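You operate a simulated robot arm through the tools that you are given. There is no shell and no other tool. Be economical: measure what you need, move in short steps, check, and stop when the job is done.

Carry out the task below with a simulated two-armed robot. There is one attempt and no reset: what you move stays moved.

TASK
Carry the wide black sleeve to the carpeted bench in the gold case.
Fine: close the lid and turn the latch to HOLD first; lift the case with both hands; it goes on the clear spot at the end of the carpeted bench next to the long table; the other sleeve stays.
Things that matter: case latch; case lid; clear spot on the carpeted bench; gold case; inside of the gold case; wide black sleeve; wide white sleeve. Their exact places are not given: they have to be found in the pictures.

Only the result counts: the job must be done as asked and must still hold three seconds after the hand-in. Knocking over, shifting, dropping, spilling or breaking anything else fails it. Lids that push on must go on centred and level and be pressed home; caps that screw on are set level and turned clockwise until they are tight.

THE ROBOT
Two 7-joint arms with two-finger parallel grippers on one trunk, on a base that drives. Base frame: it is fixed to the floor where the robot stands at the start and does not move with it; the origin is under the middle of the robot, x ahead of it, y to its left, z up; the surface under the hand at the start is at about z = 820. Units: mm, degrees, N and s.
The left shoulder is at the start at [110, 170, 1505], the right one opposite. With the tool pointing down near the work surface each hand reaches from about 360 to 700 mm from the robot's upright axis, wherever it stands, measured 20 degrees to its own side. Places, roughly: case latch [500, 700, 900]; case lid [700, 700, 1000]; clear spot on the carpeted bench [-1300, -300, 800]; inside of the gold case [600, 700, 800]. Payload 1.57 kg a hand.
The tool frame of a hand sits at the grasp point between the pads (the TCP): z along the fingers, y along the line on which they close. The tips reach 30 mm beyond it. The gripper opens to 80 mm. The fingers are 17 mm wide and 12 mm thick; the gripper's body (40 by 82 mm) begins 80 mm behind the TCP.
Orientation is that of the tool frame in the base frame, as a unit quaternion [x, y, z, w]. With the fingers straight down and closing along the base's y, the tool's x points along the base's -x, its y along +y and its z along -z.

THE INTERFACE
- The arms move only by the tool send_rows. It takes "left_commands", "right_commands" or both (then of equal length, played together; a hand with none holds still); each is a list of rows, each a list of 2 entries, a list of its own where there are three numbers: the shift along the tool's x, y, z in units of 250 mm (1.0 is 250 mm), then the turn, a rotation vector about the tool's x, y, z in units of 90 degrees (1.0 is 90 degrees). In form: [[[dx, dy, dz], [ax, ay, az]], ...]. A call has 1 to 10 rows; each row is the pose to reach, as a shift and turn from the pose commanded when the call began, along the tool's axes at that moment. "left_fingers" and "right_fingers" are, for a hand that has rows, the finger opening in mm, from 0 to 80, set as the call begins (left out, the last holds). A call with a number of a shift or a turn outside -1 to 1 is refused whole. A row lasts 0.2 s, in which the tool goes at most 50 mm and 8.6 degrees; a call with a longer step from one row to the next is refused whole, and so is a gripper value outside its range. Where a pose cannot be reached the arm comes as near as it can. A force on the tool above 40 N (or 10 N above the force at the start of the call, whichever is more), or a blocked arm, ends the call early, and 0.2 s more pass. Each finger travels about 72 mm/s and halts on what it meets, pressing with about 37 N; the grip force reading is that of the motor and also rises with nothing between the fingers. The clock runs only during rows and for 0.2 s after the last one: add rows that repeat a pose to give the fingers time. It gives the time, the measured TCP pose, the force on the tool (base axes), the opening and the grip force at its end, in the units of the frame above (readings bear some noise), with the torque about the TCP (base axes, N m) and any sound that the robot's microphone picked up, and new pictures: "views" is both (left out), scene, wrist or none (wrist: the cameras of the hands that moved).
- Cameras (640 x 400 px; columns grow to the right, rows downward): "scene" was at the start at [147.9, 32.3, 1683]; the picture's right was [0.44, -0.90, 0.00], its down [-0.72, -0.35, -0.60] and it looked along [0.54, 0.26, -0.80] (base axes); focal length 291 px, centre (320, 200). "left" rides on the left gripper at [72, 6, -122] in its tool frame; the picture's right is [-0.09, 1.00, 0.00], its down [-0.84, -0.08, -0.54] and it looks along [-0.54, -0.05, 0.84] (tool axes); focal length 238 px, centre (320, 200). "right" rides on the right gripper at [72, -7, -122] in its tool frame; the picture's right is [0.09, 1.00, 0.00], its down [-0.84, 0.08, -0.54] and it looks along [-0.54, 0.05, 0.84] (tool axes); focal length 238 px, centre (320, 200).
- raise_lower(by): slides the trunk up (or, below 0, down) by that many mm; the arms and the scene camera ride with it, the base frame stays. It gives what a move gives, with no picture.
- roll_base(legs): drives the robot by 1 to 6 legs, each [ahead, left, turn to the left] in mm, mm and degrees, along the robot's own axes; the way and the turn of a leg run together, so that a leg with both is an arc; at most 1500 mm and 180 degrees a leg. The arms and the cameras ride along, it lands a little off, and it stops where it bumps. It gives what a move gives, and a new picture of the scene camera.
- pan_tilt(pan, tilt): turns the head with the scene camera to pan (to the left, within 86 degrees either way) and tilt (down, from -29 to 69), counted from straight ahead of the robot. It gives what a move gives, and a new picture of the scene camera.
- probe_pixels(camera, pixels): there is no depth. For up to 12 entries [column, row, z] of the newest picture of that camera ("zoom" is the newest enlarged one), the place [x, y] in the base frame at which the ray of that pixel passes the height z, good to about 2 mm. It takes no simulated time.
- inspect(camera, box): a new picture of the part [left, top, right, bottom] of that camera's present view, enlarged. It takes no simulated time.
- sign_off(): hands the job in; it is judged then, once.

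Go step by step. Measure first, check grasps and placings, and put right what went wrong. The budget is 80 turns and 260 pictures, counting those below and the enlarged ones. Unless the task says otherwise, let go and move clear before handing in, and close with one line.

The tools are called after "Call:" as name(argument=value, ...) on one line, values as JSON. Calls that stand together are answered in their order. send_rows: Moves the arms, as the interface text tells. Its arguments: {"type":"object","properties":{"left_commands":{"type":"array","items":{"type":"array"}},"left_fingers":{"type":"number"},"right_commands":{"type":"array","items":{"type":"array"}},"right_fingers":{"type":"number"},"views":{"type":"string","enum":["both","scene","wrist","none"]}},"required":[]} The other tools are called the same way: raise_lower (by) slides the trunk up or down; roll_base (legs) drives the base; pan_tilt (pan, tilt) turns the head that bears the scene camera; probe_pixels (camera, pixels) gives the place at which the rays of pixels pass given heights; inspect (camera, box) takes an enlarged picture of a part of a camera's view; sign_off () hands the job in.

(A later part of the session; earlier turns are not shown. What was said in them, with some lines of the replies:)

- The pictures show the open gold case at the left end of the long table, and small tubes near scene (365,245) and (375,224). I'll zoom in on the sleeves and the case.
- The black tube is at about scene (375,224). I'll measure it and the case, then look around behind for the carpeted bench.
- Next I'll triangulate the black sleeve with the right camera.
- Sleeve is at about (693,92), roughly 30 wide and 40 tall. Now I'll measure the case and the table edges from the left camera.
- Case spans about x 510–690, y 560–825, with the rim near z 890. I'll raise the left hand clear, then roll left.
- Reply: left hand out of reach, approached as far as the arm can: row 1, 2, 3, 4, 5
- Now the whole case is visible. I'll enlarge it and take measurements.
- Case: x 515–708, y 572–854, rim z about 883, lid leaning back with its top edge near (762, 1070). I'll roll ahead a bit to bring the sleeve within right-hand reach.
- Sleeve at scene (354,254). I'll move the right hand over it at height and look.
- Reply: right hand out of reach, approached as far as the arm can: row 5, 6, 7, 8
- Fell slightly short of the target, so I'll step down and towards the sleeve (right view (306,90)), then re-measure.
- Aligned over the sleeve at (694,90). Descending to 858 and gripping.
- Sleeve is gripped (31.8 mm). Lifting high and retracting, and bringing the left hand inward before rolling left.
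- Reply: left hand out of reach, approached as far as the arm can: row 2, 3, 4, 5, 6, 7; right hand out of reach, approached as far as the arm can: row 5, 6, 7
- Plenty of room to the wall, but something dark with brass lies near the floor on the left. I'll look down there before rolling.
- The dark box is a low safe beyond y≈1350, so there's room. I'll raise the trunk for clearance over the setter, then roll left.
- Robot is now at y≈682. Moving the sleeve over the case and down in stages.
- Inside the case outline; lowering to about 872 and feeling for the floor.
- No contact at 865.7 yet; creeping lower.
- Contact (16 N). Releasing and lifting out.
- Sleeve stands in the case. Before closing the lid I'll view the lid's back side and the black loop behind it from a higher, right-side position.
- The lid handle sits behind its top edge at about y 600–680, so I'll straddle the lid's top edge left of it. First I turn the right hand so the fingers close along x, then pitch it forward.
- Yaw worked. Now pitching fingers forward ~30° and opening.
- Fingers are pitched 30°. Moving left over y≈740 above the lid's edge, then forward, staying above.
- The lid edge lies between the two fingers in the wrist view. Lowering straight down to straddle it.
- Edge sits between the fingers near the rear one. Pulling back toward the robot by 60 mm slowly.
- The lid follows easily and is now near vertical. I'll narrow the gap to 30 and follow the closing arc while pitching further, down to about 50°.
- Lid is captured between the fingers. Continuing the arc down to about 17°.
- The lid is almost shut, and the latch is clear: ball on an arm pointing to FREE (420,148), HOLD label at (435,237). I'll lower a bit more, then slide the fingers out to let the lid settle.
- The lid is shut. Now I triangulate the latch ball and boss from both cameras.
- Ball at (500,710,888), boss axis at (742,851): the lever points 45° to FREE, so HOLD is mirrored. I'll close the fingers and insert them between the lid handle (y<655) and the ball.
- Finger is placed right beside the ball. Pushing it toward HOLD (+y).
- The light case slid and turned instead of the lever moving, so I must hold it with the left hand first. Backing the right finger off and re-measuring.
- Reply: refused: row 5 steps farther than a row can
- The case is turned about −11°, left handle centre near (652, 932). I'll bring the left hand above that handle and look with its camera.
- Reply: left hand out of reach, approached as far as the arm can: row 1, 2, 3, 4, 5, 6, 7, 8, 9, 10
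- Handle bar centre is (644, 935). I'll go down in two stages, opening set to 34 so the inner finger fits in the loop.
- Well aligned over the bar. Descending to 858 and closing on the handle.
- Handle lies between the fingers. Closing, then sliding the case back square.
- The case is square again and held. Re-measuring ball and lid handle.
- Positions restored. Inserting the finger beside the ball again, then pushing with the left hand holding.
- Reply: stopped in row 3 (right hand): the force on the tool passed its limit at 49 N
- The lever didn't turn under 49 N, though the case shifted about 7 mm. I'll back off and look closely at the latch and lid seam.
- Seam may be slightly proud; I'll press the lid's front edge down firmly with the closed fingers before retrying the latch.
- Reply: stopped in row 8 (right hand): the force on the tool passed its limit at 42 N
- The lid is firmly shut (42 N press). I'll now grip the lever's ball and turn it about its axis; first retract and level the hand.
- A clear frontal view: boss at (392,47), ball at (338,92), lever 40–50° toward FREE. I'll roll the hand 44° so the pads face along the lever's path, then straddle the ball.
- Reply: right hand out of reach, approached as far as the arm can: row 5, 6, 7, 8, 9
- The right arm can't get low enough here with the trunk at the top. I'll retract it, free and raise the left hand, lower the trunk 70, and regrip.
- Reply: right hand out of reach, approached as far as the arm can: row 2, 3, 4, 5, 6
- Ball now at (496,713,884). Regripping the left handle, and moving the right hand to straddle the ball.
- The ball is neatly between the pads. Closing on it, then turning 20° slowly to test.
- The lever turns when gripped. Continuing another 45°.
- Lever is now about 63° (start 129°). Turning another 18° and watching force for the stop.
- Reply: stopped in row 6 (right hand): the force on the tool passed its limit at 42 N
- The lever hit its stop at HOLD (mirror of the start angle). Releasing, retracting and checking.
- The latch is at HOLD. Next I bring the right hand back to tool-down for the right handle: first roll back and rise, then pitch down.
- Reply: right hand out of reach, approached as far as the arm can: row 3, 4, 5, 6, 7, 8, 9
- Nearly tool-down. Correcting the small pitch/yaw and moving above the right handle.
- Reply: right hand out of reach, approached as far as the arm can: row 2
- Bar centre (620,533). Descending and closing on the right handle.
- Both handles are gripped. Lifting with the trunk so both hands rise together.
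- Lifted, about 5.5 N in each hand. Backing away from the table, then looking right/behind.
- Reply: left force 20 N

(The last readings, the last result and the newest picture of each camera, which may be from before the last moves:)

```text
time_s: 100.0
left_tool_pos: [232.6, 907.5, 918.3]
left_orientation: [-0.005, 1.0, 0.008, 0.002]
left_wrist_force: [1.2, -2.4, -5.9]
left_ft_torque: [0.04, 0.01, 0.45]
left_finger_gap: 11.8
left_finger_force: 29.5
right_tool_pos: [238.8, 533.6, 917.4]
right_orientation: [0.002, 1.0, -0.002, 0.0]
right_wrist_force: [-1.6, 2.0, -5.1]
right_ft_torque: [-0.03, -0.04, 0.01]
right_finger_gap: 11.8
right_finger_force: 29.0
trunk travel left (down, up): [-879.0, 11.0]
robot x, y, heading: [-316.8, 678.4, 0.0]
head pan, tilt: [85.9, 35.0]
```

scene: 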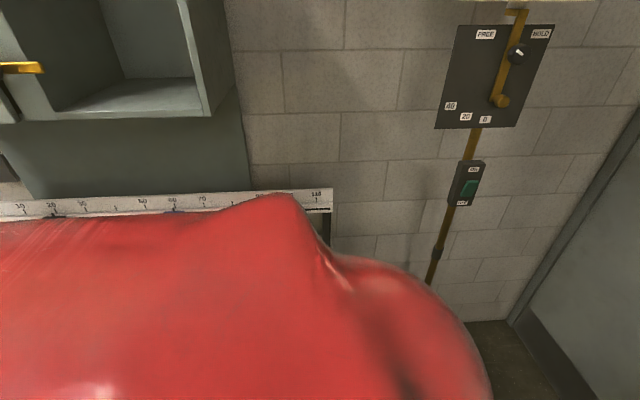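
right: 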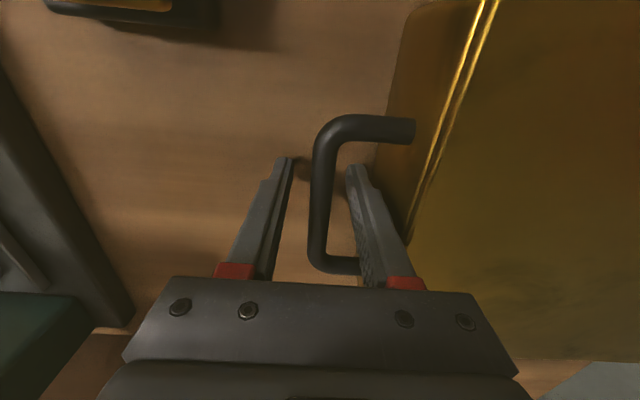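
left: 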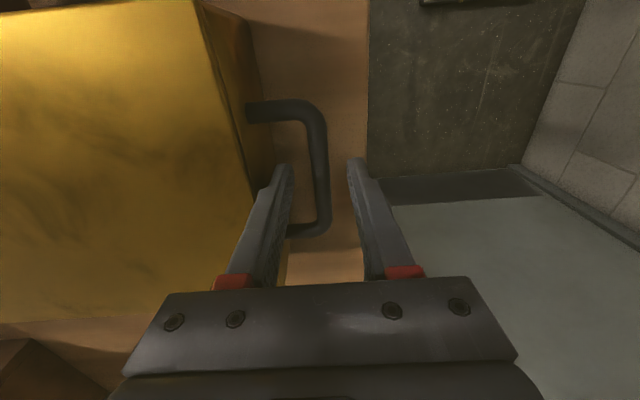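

A grey-topped bench lies behind right, with its edge near x≈−726. Turning right 90° in place to view it.

Call:
roll_base(legs=[[0, 0, -90]])

Call:
pan_tilt(pan=-50, tilt=35)

```text
time_s: 104.3
left_tool_pos: [-96.2, 133.1, 918.6]
left_orientation: [0.708, 0.706, 0.004, 0.008]
left_wrist_force: [-3.7, -1.3, -5.3]
left_ft_torque: [0.04, -0.07, 0.49]
left_finger_gap: 11.4
left_finger_force: 29.2
right_tool_pos: [-471.7, 134.1, 916.9]
right_orientation: [0.713, 0.701, -0.001, -0.001]
right_wrist_force: [4.0, 1.2, -5.6]
right_ft_torque: [-0.07, 0.07, 0.03]
right_finger_gap: 11.7
right_finger_force: 29.1
trunk travel left (down, up): [-879.0, 11.0]
robot x, y, heading: [-316.7, 680.9, -91.2]
head pan, tilt: [85.9, 35.0]
```

scene: 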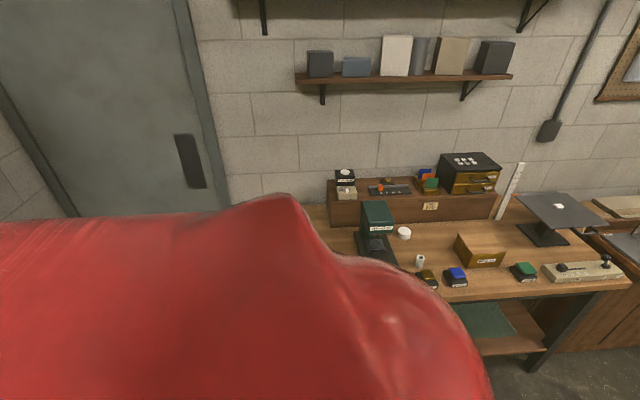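

```text
time_s: 106.5
left_tool_pos: [-96.4, 132.8, 916.8]
left_orientation: [0.709, 0.705, 0.004, 0.008]
left_wrist_force: [-1.1, -1.4, -5.2]
left_ft_torque: [-0.1, 0.01, 0.46]
left_finger_gap: 11.7
left_finger_force: 29.3
right_tool_pos: [-470.3, 133.6, 919.1]
right_orientation: [0.714, 0.7, -0.001, -0.002]
right_wrist_force: [0.4, 1.3, -5.7]
right_ft_torque: [0.06, -0.02, 0.03]
right_finger_gap: 11.7
right_finger_force: 29.0
trunk travel left (down, up): [-879.0, 11.0]
robot x, y, heading: [-313.5, 681.8, -91.0]
head pan, tilt: [-50.0, 35.0]
```

scene: 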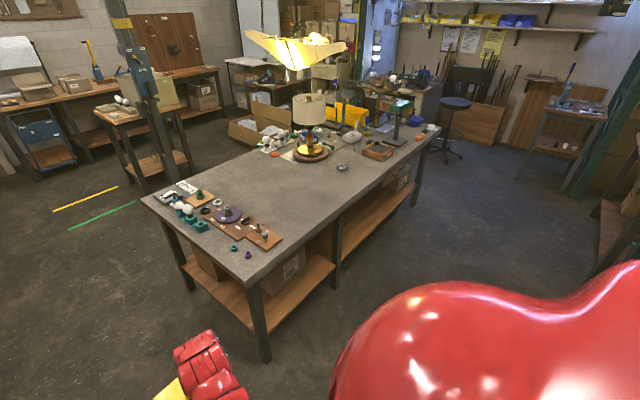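

Call:
inspect(camera="scene", box=[130, 90, 450, 290])

Call:
probe_pixels(camera="scene", pixels=[[143, 197, 800], [250, 282, 800], [438, 127, 800], [330, 120, 800], [265, 240, 800], [245, 205, 800], [300, 195, 800], [345, 165, 800], [310, 150, 800], [265, 355, 0]])

```text
2.00 times, centred on (290, 190) of scene
```

zoom: 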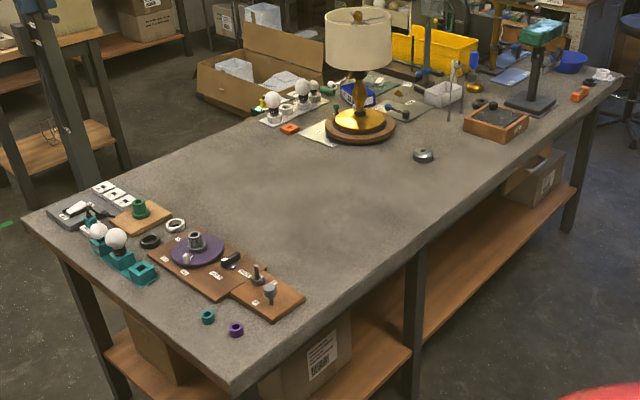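

```text
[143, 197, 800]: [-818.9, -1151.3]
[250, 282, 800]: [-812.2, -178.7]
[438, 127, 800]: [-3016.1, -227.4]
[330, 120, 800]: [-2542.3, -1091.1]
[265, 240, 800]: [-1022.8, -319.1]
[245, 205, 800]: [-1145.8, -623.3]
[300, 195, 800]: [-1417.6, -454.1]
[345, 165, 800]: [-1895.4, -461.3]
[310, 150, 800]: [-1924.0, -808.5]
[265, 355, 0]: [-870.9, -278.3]
```

The grey carpeted island spans x −815…−3016, front edge y≈−180, with a clear area near (−1320,−310). I'll check the floor to the right before strafing, and measure the nearest items.

Call:
probe_pixels(camera="zoom", pixels=[[305, 298, 810], [270, 320, 810], [240, 330, 810], [425, 158, 810], [300, 140, 805], [340, 145, 805]])

Call:
pan_tilt(pan=-86, tilt=45)

```text
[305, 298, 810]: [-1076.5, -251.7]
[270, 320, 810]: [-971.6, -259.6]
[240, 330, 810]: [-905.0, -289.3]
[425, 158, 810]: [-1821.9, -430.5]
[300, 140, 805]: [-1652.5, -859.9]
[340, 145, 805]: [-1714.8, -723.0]
```

```text
time_s: 107.5
left_tool_pos: [-95.8, 133.4, 918.7]
left_orientation: [0.709, 0.706, 0.005, 0.009]
left_wrist_force: [-0.9, -1.7, -5.5]
left_ft_torque: [0.09, -0.04, 0.43]
left_finger_gap: 11.4
left_finger_force: 28.8
right_tool_pos: [-470.4, 133.5, 917.7]
right_orientation: [0.714, 0.7, -0.002, -0.001]
right_wrist_force: [0.4, 1.1, -4.4]
right_ft_torque: [-0.07, -0.03, -0.01]
right_finger_gap: 11.8
right_finger_force: 28.9
trunk travel left (down, up): [-879.0, 11.0]
robot x, y, heading: [-314.3, 683.6, -90.8]
head pan, tilt: [-85.9, 45.0]
```

scene: 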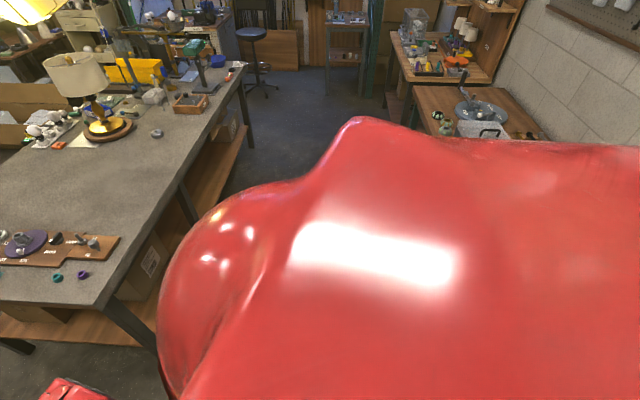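

Call:
probe_pixels(camera="scene", pixels=[[415, 86, 800], [390, 33, 800], [117, 245, 810], [247, 64, 800], [100, 303, 800]])

```text
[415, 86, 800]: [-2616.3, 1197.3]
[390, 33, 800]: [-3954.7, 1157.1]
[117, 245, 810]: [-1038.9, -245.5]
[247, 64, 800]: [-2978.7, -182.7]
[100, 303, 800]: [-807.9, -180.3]
```

Aisle is clear from y −180 to 1180. Driving ahead slightly, then strafing right to line up with the spot.

Call:
roll_base(legs=[[60, 0, 0.8], [0, -1056, 0]])

Call:
pan_tilt(pan=0, tilt=45)

```text
time_s: 113.5
left_tool_pos: [-1149.6, 79.1, 917.8]
left_orientation: [0.706, 0.709, 0.004, 0.008]
left_wrist_force: [-1.1, -2.3, -5.5]
left_ft_torque: [-0.03, -0.01, 0.42]
left_finger_gap: 11.6
left_finger_force: 29.4
right_tool_pos: [-1526.0, 75.4, 917.8]
right_orientation: [0.71, 0.704, -0.002, -0.001]
right_wrist_force: [2.1, 1.9, -5.3]
right_ft_torque: [0.04, -0.03, 0.04]
right_finger_gap: 11.6
right_finger_force: 28.9
trunk travel left (down, up): [-879.0, 11.0]
robot x, y, heading: [-1372.5, 626.0, -90.1]
head pan, tilt: [-85.9, 45.0]
```

scene: 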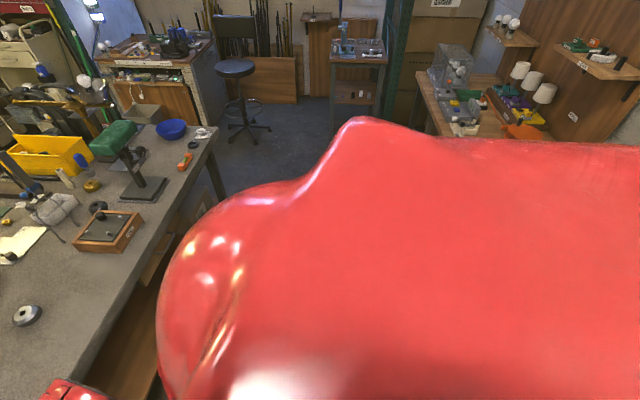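

```text
time_s: 115.1
left_tool_pos: [-1151.3, 79.0, 917.9]
left_orientation: [0.705, 0.709, 0.004, 0.008]
left_wrist_force: [-0.2, -1.2, -4.9]
left_ft_torque: [-0.27, 0.0, 0.47]
left_finger_gap: 11.8
left_finger_force: 29.1
right_tool_pos: [-1526.1, 73.5, 916.8]
right_orientation: [0.71, 0.704, -0.001, -0.001]
right_wrist_force: [1.1, 1.8, -6.1]
right_ft_torque: [0.25, 0.03, -0.01]
right_finger_gap: 11.6
right_finger_force: 29.0
trunk travel left (down, up): [-879.0, 11.0]
robot x, y, heading: [-1373.3, 624.9, -90.5]
head pan, tilt: [0.0, 45.0]
```

scene: 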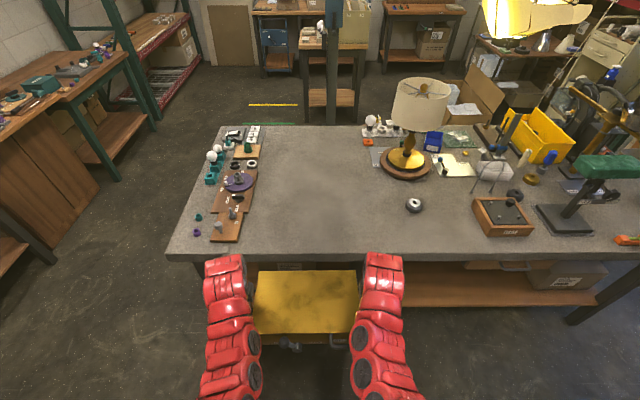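

Well lined up: the clear area is between the board (240,240) and the lamp. Driving ahead 395 over the bench.

Call:
roll_base(legs=[[200, 0, 0.3], [195, 0, 0]])

Call:
pan_tilt(pan=0, tilt=60)

```text
time_s: 117.9
left_tool_pos: [-1148.7, -312.8, 919.3]
left_orientation: [0.703, 0.711, 0.003, 0.007]
left_wrist_force: [-0.6, -1.4, -5.0]
left_ft_torque: [-0.05, -0.01, 0.5]
left_finger_gap: 11.4
left_finger_force: 29.3
right_tool_pos: [-1521.9, -318.9, 918.6]
right_orientation: [0.708, 0.706, 0.0, 0.0]
right_wrist_force: [0.4, 1.7, -5.2]
right_ft_torque: [0.01, 0.03, 0.02]
right_finger_gap: 11.6
right_finger_force: 29.0
trunk travel left (down, up): [-879.0, 11.0]
robot x, y, heading: [-1373.8, 230.7, -89.9]
head pan, tilt: [0.0, 45.0]
```

scene: 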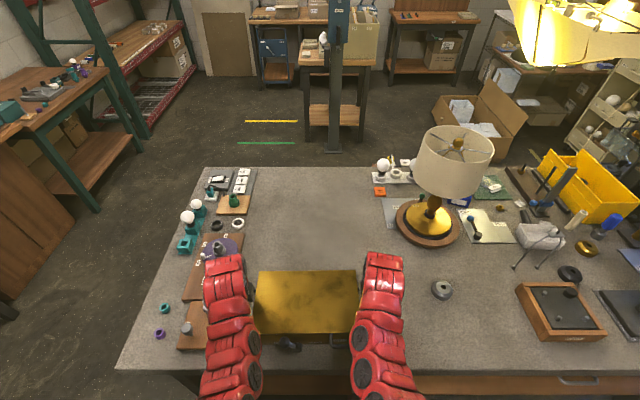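

```text
time_s: 118.7
left_tool_pos: [-1148.2, -314.0, 917.4]
left_orientation: [0.703, 0.711, 0.005, 0.008]
left_wrist_force: [-0.7, -0.8, -5.9]
left_ft_torque: [0.0, -0.03, 0.4]
left_finger_gap: 11.7
left_finger_force: 28.4
right_tool_pos: [-1523.2, -321.7, 916.7]
right_orientation: [0.708, 0.706, 0.0, -0.002]
right_wrist_force: [0.6, 0.4, -5.6]
right_ft_torque: [-0.02, 0.03, 0.01]
right_finger_gap: 11.5
right_finger_force: 29.0
trunk travel left (down, up): [-879.0, 11.0]
robot x, y, heading: [-1374.7, 234.2, -90.0]
head pan, tilt: [0.0, 60.0]
```

scene: 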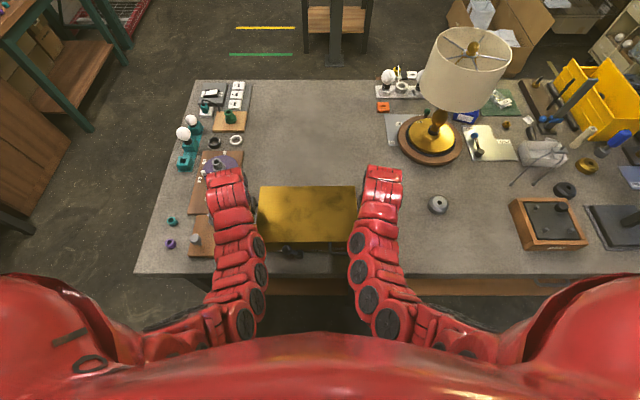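

Hovering over the bench. Checking clearances under both hands with the wrist cameras.

Call:
send_rows(left_commands=[[[0, 0, 0], [0, 0, 0]]], right_commands=[[[0, 0, 0], [0, 0, 0]]], views="wrist")

Call:
inspect(camera="scene", box=[130, 140, 430, 300])

```text
time_s: 119.1
left_tool_pos: [-1147.2, -314.5, 917.5]
left_orientation: [0.703, 0.711, 0.005, 0.008]
left_wrist_force: [-1.5, -0.8, -4.9]
left_ft_torque: [-0.17, -0.02, 0.47]
left_finger_gap: 11.5
left_finger_force: 29.0
right_tool_pos: [-1521.9, -319.6, 917.9]
right_orientation: [0.708, 0.706, 0.0, -0.001]
right_wrist_force: [0.4, 0.6, -5.4]
right_ft_torque: [0.17, 0.01, 0.01]
right_finger_gap: 11.7
right_finger_force: 29.1
trunk travel left (down, up): [-879.0, 11.0]
robot x, y, heading: [-1374.8, 232.1, -89.9]
head pan, tilt: [0.0, 60.0]
```

right: 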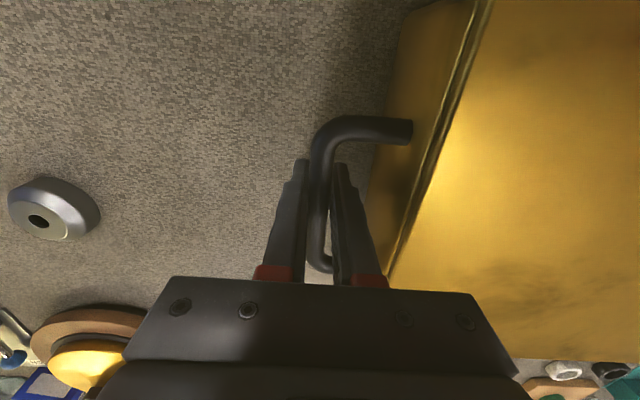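
left: 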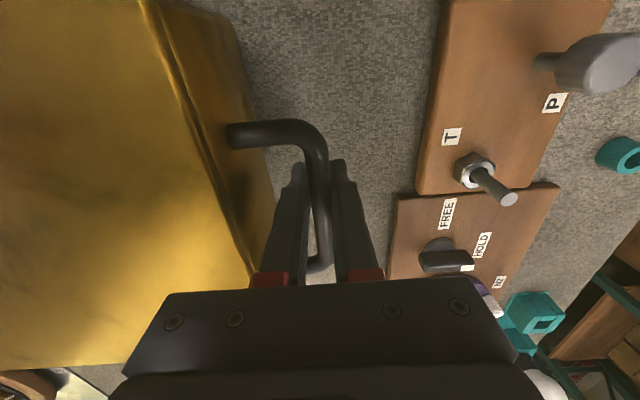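

```text
2.13 times, centred on (280, 220) of scene
```

zoom: 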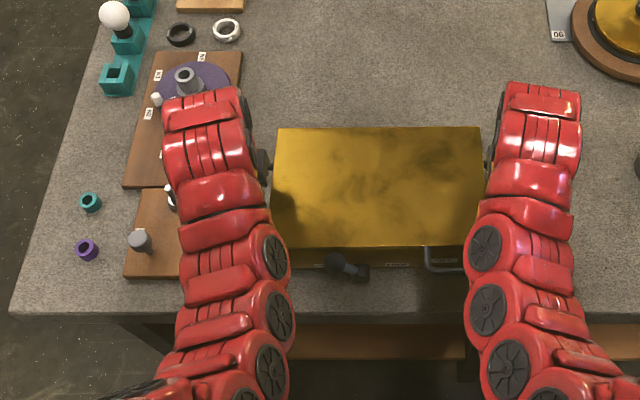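

Call:
probe_pixels(camera="left", pixels=[[393, 230, 812], [418, 190, 812], [440, 60, 812], [500, 198, 850]])

Call:
probe_pixels(camera="right", pixels=[[95, 225, 805], [60, 345, 810]])

```text
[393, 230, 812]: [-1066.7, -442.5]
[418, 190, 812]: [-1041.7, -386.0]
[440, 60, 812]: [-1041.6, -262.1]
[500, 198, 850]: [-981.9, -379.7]
```

```text
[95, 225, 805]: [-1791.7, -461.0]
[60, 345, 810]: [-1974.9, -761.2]
```

Clear: nearest board edge is at x −1042, left hand's outer side near −1107. Lowering with the trunk.

Call:
raise_lower(by=-55)

Call:
raise_lower(by=-12)

Call:
raise_lower(by=-6)

```text
time_s: 120.0
left_tool_pos: [-1148.9, -313.6, 867.6]
left_orientation: [0.703, 0.711, 0.002, 0.011]
left_wrist_force: [-2.2, -8.8, 23.3]
left_ft_torque: [0.15, -0.01, 0.52]
left_finger_gap: 12.0
left_finger_force: 29.5
right_tool_pos: [-1521.8, -320.9, 865.5]
right_orientation: [0.708, 0.706, -0.004, 0.002]
right_wrist_force: [2.8, -7.3, 23.7]
right_ft_torque: [0.17, 0.04, 0.01]
right_finger_gap: 11.9
right_finger_force: 29.1
trunk travel left (down, up): [-824.0, 66.0]
robot x, y, heading: [-1376.7, 232.3, -89.8]
head pan, tilt: [0.0, 60.0]
```

```text
time_s: 120.5
left_tool_pos: [-1149.3, -313.0, 859.8]
left_orientation: [0.703, 0.711, 0.002, 0.01]
left_wrist_force: [-1.7, 6.3, 15.9]
left_ft_torque: [0.67, 0.69, 0.37]
left_finger_gap: 12.0
left_finger_force: 28.9
right_tool_pos: [-1521.7, -318.1, 860.4]
right_orientation: [0.709, 0.705, -0.004, 0.001]
right_wrist_force: [0.5, 5.9, 16.6]
right_ft_torque: [0.04, -0.43, -0.01]
right_finger_gap: 11.9
right_finger_force: 28.7
trunk travel left (down, up): [-817.0, 73.0]
robot x, y, heading: [-1373.0, 229.4, -90.1]
head pan, tilt: [0.0, 60.0]
stopped: the force on the tool passed its limit at 57 N (the readings are from after the stop); the commanded pose is now the measured one
```

```text
time_s: 120.9
left_tool_pos: [-1149.2, -311.3, 859.6]
left_orientation: [0.703, 0.711, -0.001, 0.013]
left_wrist_force: [-2.5, 12.9, 24.3]
left_ft_torque: [0.84, 0.53, 0.29]
left_finger_gap: 12.0
left_finger_force: 29.9
right_tool_pos: [-1523.4, -318.2, 861.4]
right_orientation: [0.708, 0.706, -0.005, 0.004]
right_wrist_force: [0.3, 10.3, 22.2]
right_ft_torque: [0.28, -0.19, -0.01]
right_finger_gap: 11.6
right_finger_force: 29.2
trunk travel left (down, up): [-813.0, 77.0]
robot x, y, heading: [-1375.9, 230.7, -89.9]
head pan, tilt: [0.0, 60.0]
stopped: the force on the tool passed its limit at 45 N (the readings are from after the stop); the commanded pose is now the measured one
```

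The case is down on the bench (contact about 23 N upward on each hand). Opening both grippers.

Call:
send_rows(left_commands=[[[0, 0, 0], [0, 0, 0]], [[0, 0, 0], [0, 0, 0]], [[0, 0, 0], [0, 0, 0]]], right_commands=[[[0, 0, 0], [0, 0, 0]], [[0, 0, 0], [0, 0, 0]], [[0, 0, 0], [0, 0, 0]]], left_fingers=34, right_fingers=34, views="both")

```text
time_s: 121.7
left_tool_pos: [-1146.7, -313.1, 859.7]
left_orientation: [0.702, 0.712, 0.0, 0.014]
left_wrist_force: [18.9, 14.7, 28.8]
left_ft_torque: [0.62, -0.17, -0.31]
left_finger_gap: 16.7
left_finger_force: 0.1
right_tool_pos: [-1524.0, -317.7, 860.6]
right_orientation: [0.708, 0.706, -0.007, 0.004]
right_wrist_force: [-18.5, 6.1, 23.9]
right_ft_torque: [0.4, 0.17, 0.21]
right_finger_gap: 17.2
right_finger_force: 0.0
trunk travel left (down, up): [-813.0, 77.0]
robot x, y, heading: [-1373.7, 227.0, -90.1]
head pan, tilt: [0.0, 60.0]
```

scene: 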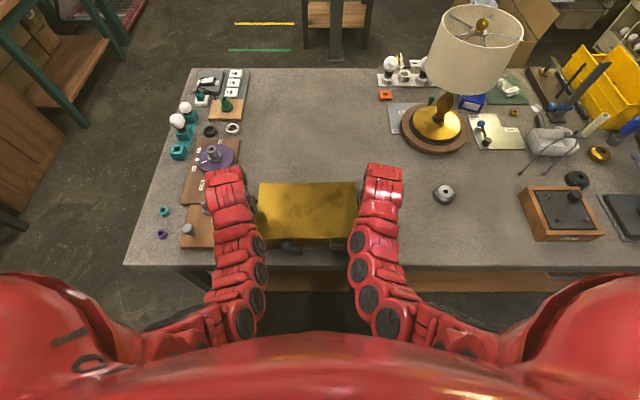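
right: 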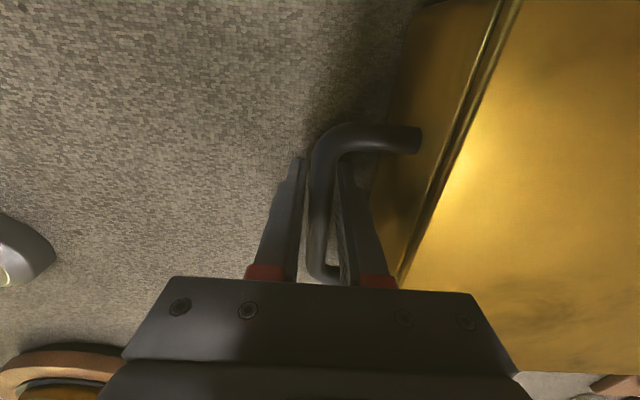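
left: 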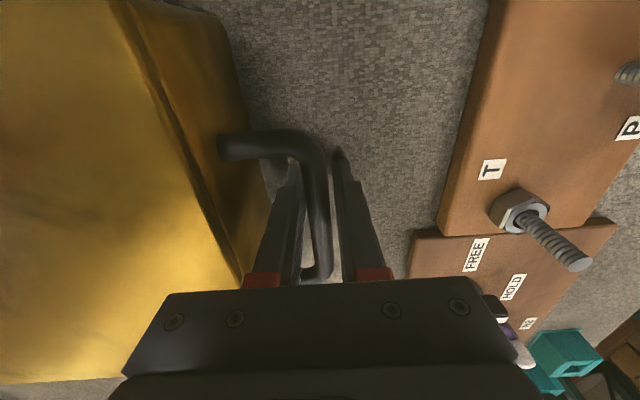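

The fingertips are pressed on the carpet (TCP 860, tips 830), so opening is hindered. Raising the trunk a few millimetres, then opening.

Call:
raise_lower(by=5)

Call:
send_rows(left_commands=[[[0, 0, 0], [0, 0, 0]], [[0, 0, 0], [0, 0, 0]], [[0, 0, 0], [0, 0, 0]]], right_commands=[[[0, 0, 0], [0, 0, 0]], [[0, 0, 0], [0, 0, 0]], [[0, 0, 0], [0, 0, 0]]], left_fingers=32, right_fingers=32, views="wrist")

```text
time_s: 122.2
left_tool_pos: [-1153.4, -317.6, 860.9]
left_orientation: [0.705, 0.709, -0.001, 0.011]
left_wrist_force: [-1.5, -0.9, -0.8]
left_ft_torque: [0.0, 0.02, 0.01]
left_finger_gap: 33.9
left_finger_force: 0.0
right_tool_pos: [-1524.6, -322.1, 860.5]
right_orientation: [0.708, 0.706, -0.002, 0.003]
right_wrist_force: [-0.5, 0.3, -0.1]
right_ft_torque: [-0.02, -0.02, 0.04]
right_finger_gap: 33.9
right_finger_force: 0.0
trunk travel left (down, up): [-818.0, 72.0]
robot x, y, heading: [-1375.4, 231.3, -90.1]
head pan, tilt: [0.0, 60.0]
```

```text
time_s: 123.0
left_tool_pos: [-1146.9, -318.1, 862.1]
left_orientation: [0.703, 0.711, 0.001, 0.011]
left_wrist_force: [0.1, -0.3, -1.2]
left_ft_torque: [0.01, -0.02, -0.03]
left_finger_gap: 32.2
left_finger_force: 0.1
right_tool_pos: [-1522.3, -323.3, 860.9]
right_orientation: [0.708, 0.706, -0.003, 0.003]
right_wrist_force: [-0.4, 0.0, -0.4]
right_ft_torque: [-0.04, 0.0, 0.03]
right_finger_gap: 31.8
right_finger_force: 0.1
trunk travel left (down, up): [-818.0, 72.0]
robot x, y, heading: [-1374.1, 232.0, -89.8]
head pan, tilt: [0.0, 60.0]
```

right: 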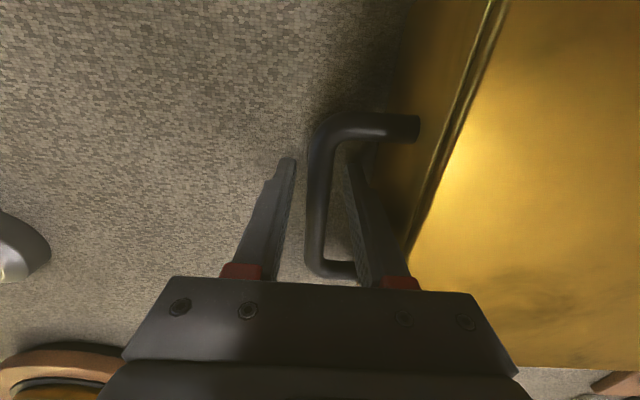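
left: 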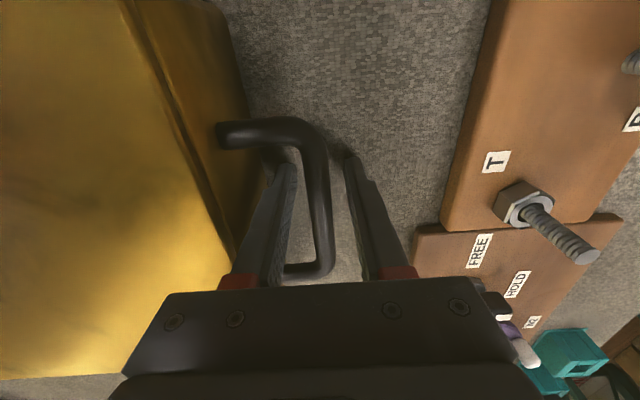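

Both hands are free of the bars. Raising straight up with the trunk, then the arms.

Call:
raise_lower(by=70)

Call:
send_rows(left_commands=[[[0, 0, -0.1], [0, 0, 0]], [[0, 0, -0.25], [0, 0, 0]], [[0, 0, -0.35], [0, 0, 0]]], right_commands=[[[0, 0, -0.1], [0, 0, 0]], [[0, 0, -0.25], [0, 0, 0]], [[0, 0, -0.35], [0, 0, 0]]], views="none")

Call:
roll_base(legs=[[-350, 0, 0]])

Call:
inspect(camera="scene", box=[160, 20, 480, 220])

```text
time_s: 124.1
left_tool_pos: [-1148.7, -317.0, 931.3]
left_orientation: [0.702, 0.712, 0.001, 0.011]
left_wrist_force: [-0.3, -1.2, 0.6]
left_ft_torque: [-0.01, 0.03, 0.0]
left_finger_gap: 32.1
left_finger_force: 0.1
right_tool_pos: [-1521.9, -323.2, 931.6]
right_orientation: [0.709, 0.706, -0.003, 0.002]
right_wrist_force: [0.3, 0.8, 0.5]
right_ft_torque: [-0.03, 0.02, 0.01]
right_finger_gap: 32.1
right_finger_force: 0.1
trunk travel left (down, up): [-888.0, 2.0]
robot x, y, heading: [-1370.4, 232.4, -89.9]
head pan, tilt: [0.0, 60.0]
```

```text
time_s: 124.9
left_tool_pos: [-1149.2, -313.9, 1018.5]
left_orientation: [0.703, 0.711, 0.002, 0.011]
left_wrist_force: [-0.5, 0.7, -0.5]
left_ft_torque: [-0.04, 0.03, 0.02]
left_finger_gap: 31.8
left_finger_force: 0.0
right_tool_pos: [-1523.0, -322.7, 1020.2]
right_orientation: [0.708, 0.706, -0.004, 0.002]
right_wrist_force: [-0.7, 0.1, 0.3]
right_ft_torque: [-0.02, 0.0, -0.01]
right_finger_gap: 32.1
right_finger_force: 0.1
trunk travel left (down, up): [-888.0, 2.0]
robot x, y, heading: [-1372.8, 230.3, -89.9]
head pan, tilt: [0.0, 60.0]
```

```text
time_s: 127.2
left_tool_pos: [-1150.7, 36.0, 1016.9]
left_orientation: [0.703, 0.712, 0.001, 0.012]
left_wrist_force: [-0.3, 0.7, 0.0]
left_ft_torque: [0.0, 0.02, 0.0]
left_finger_gap: 32.1
left_finger_force: 0.0
right_tool_pos: [-1522.8, 28.7, 1019.5]
right_orientation: [0.708, 0.707, -0.002, 0.002]
right_wrist_force: [0.4, -0.4, -0.1]
right_ft_torque: [0.02, 0.01, 0.01]
right_finger_gap: 32.0
right_finger_force: 0.1
trunk travel left (down, up): [-888.0, 2.0]
robot x, y, heading: [-1372.1, 581.5, -89.9]
head pan, tilt: [0.0, 60.0]
```

scene: 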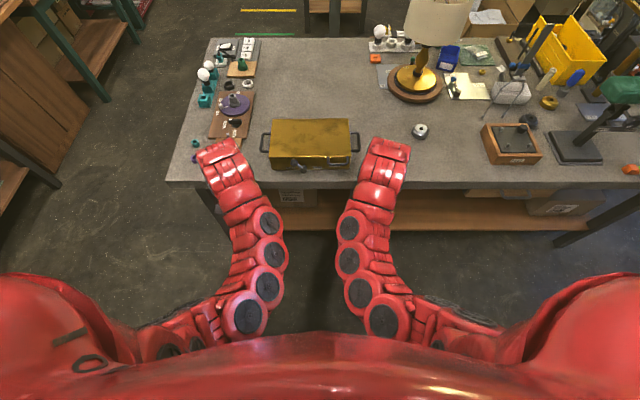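

```text
2.00 times, centred on (320, 120) of scene
```

zoom: 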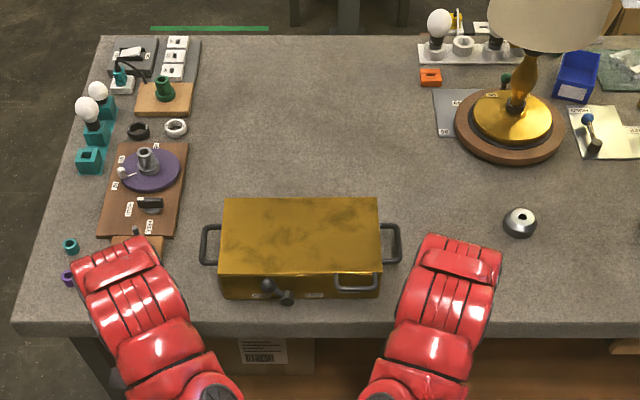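

The case sits on the carpeted bench, clear of the edge and items. A close check of the latch before handing in.

Call:
inspect(camera="scene", box=[260, 110, 370, 180])

```text
5.71 times, centred on (315, 145) of scene
```

zoom: 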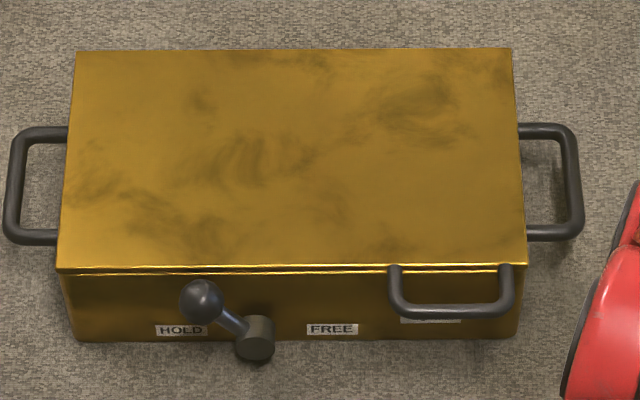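

The lid is shut, the lever points to HOLD, the case rests level on the carpet, and both hands are clear. Handing in.

Call:
sign_off()

```text
The job is handed in.
```

The gold case, with the wide black sleeve inside, is on the clear spot of the carpeted bench at about (−1335, −320). The lid is closed and the latch is turned to HOLD. The wide white sleeve stayed on the long table.
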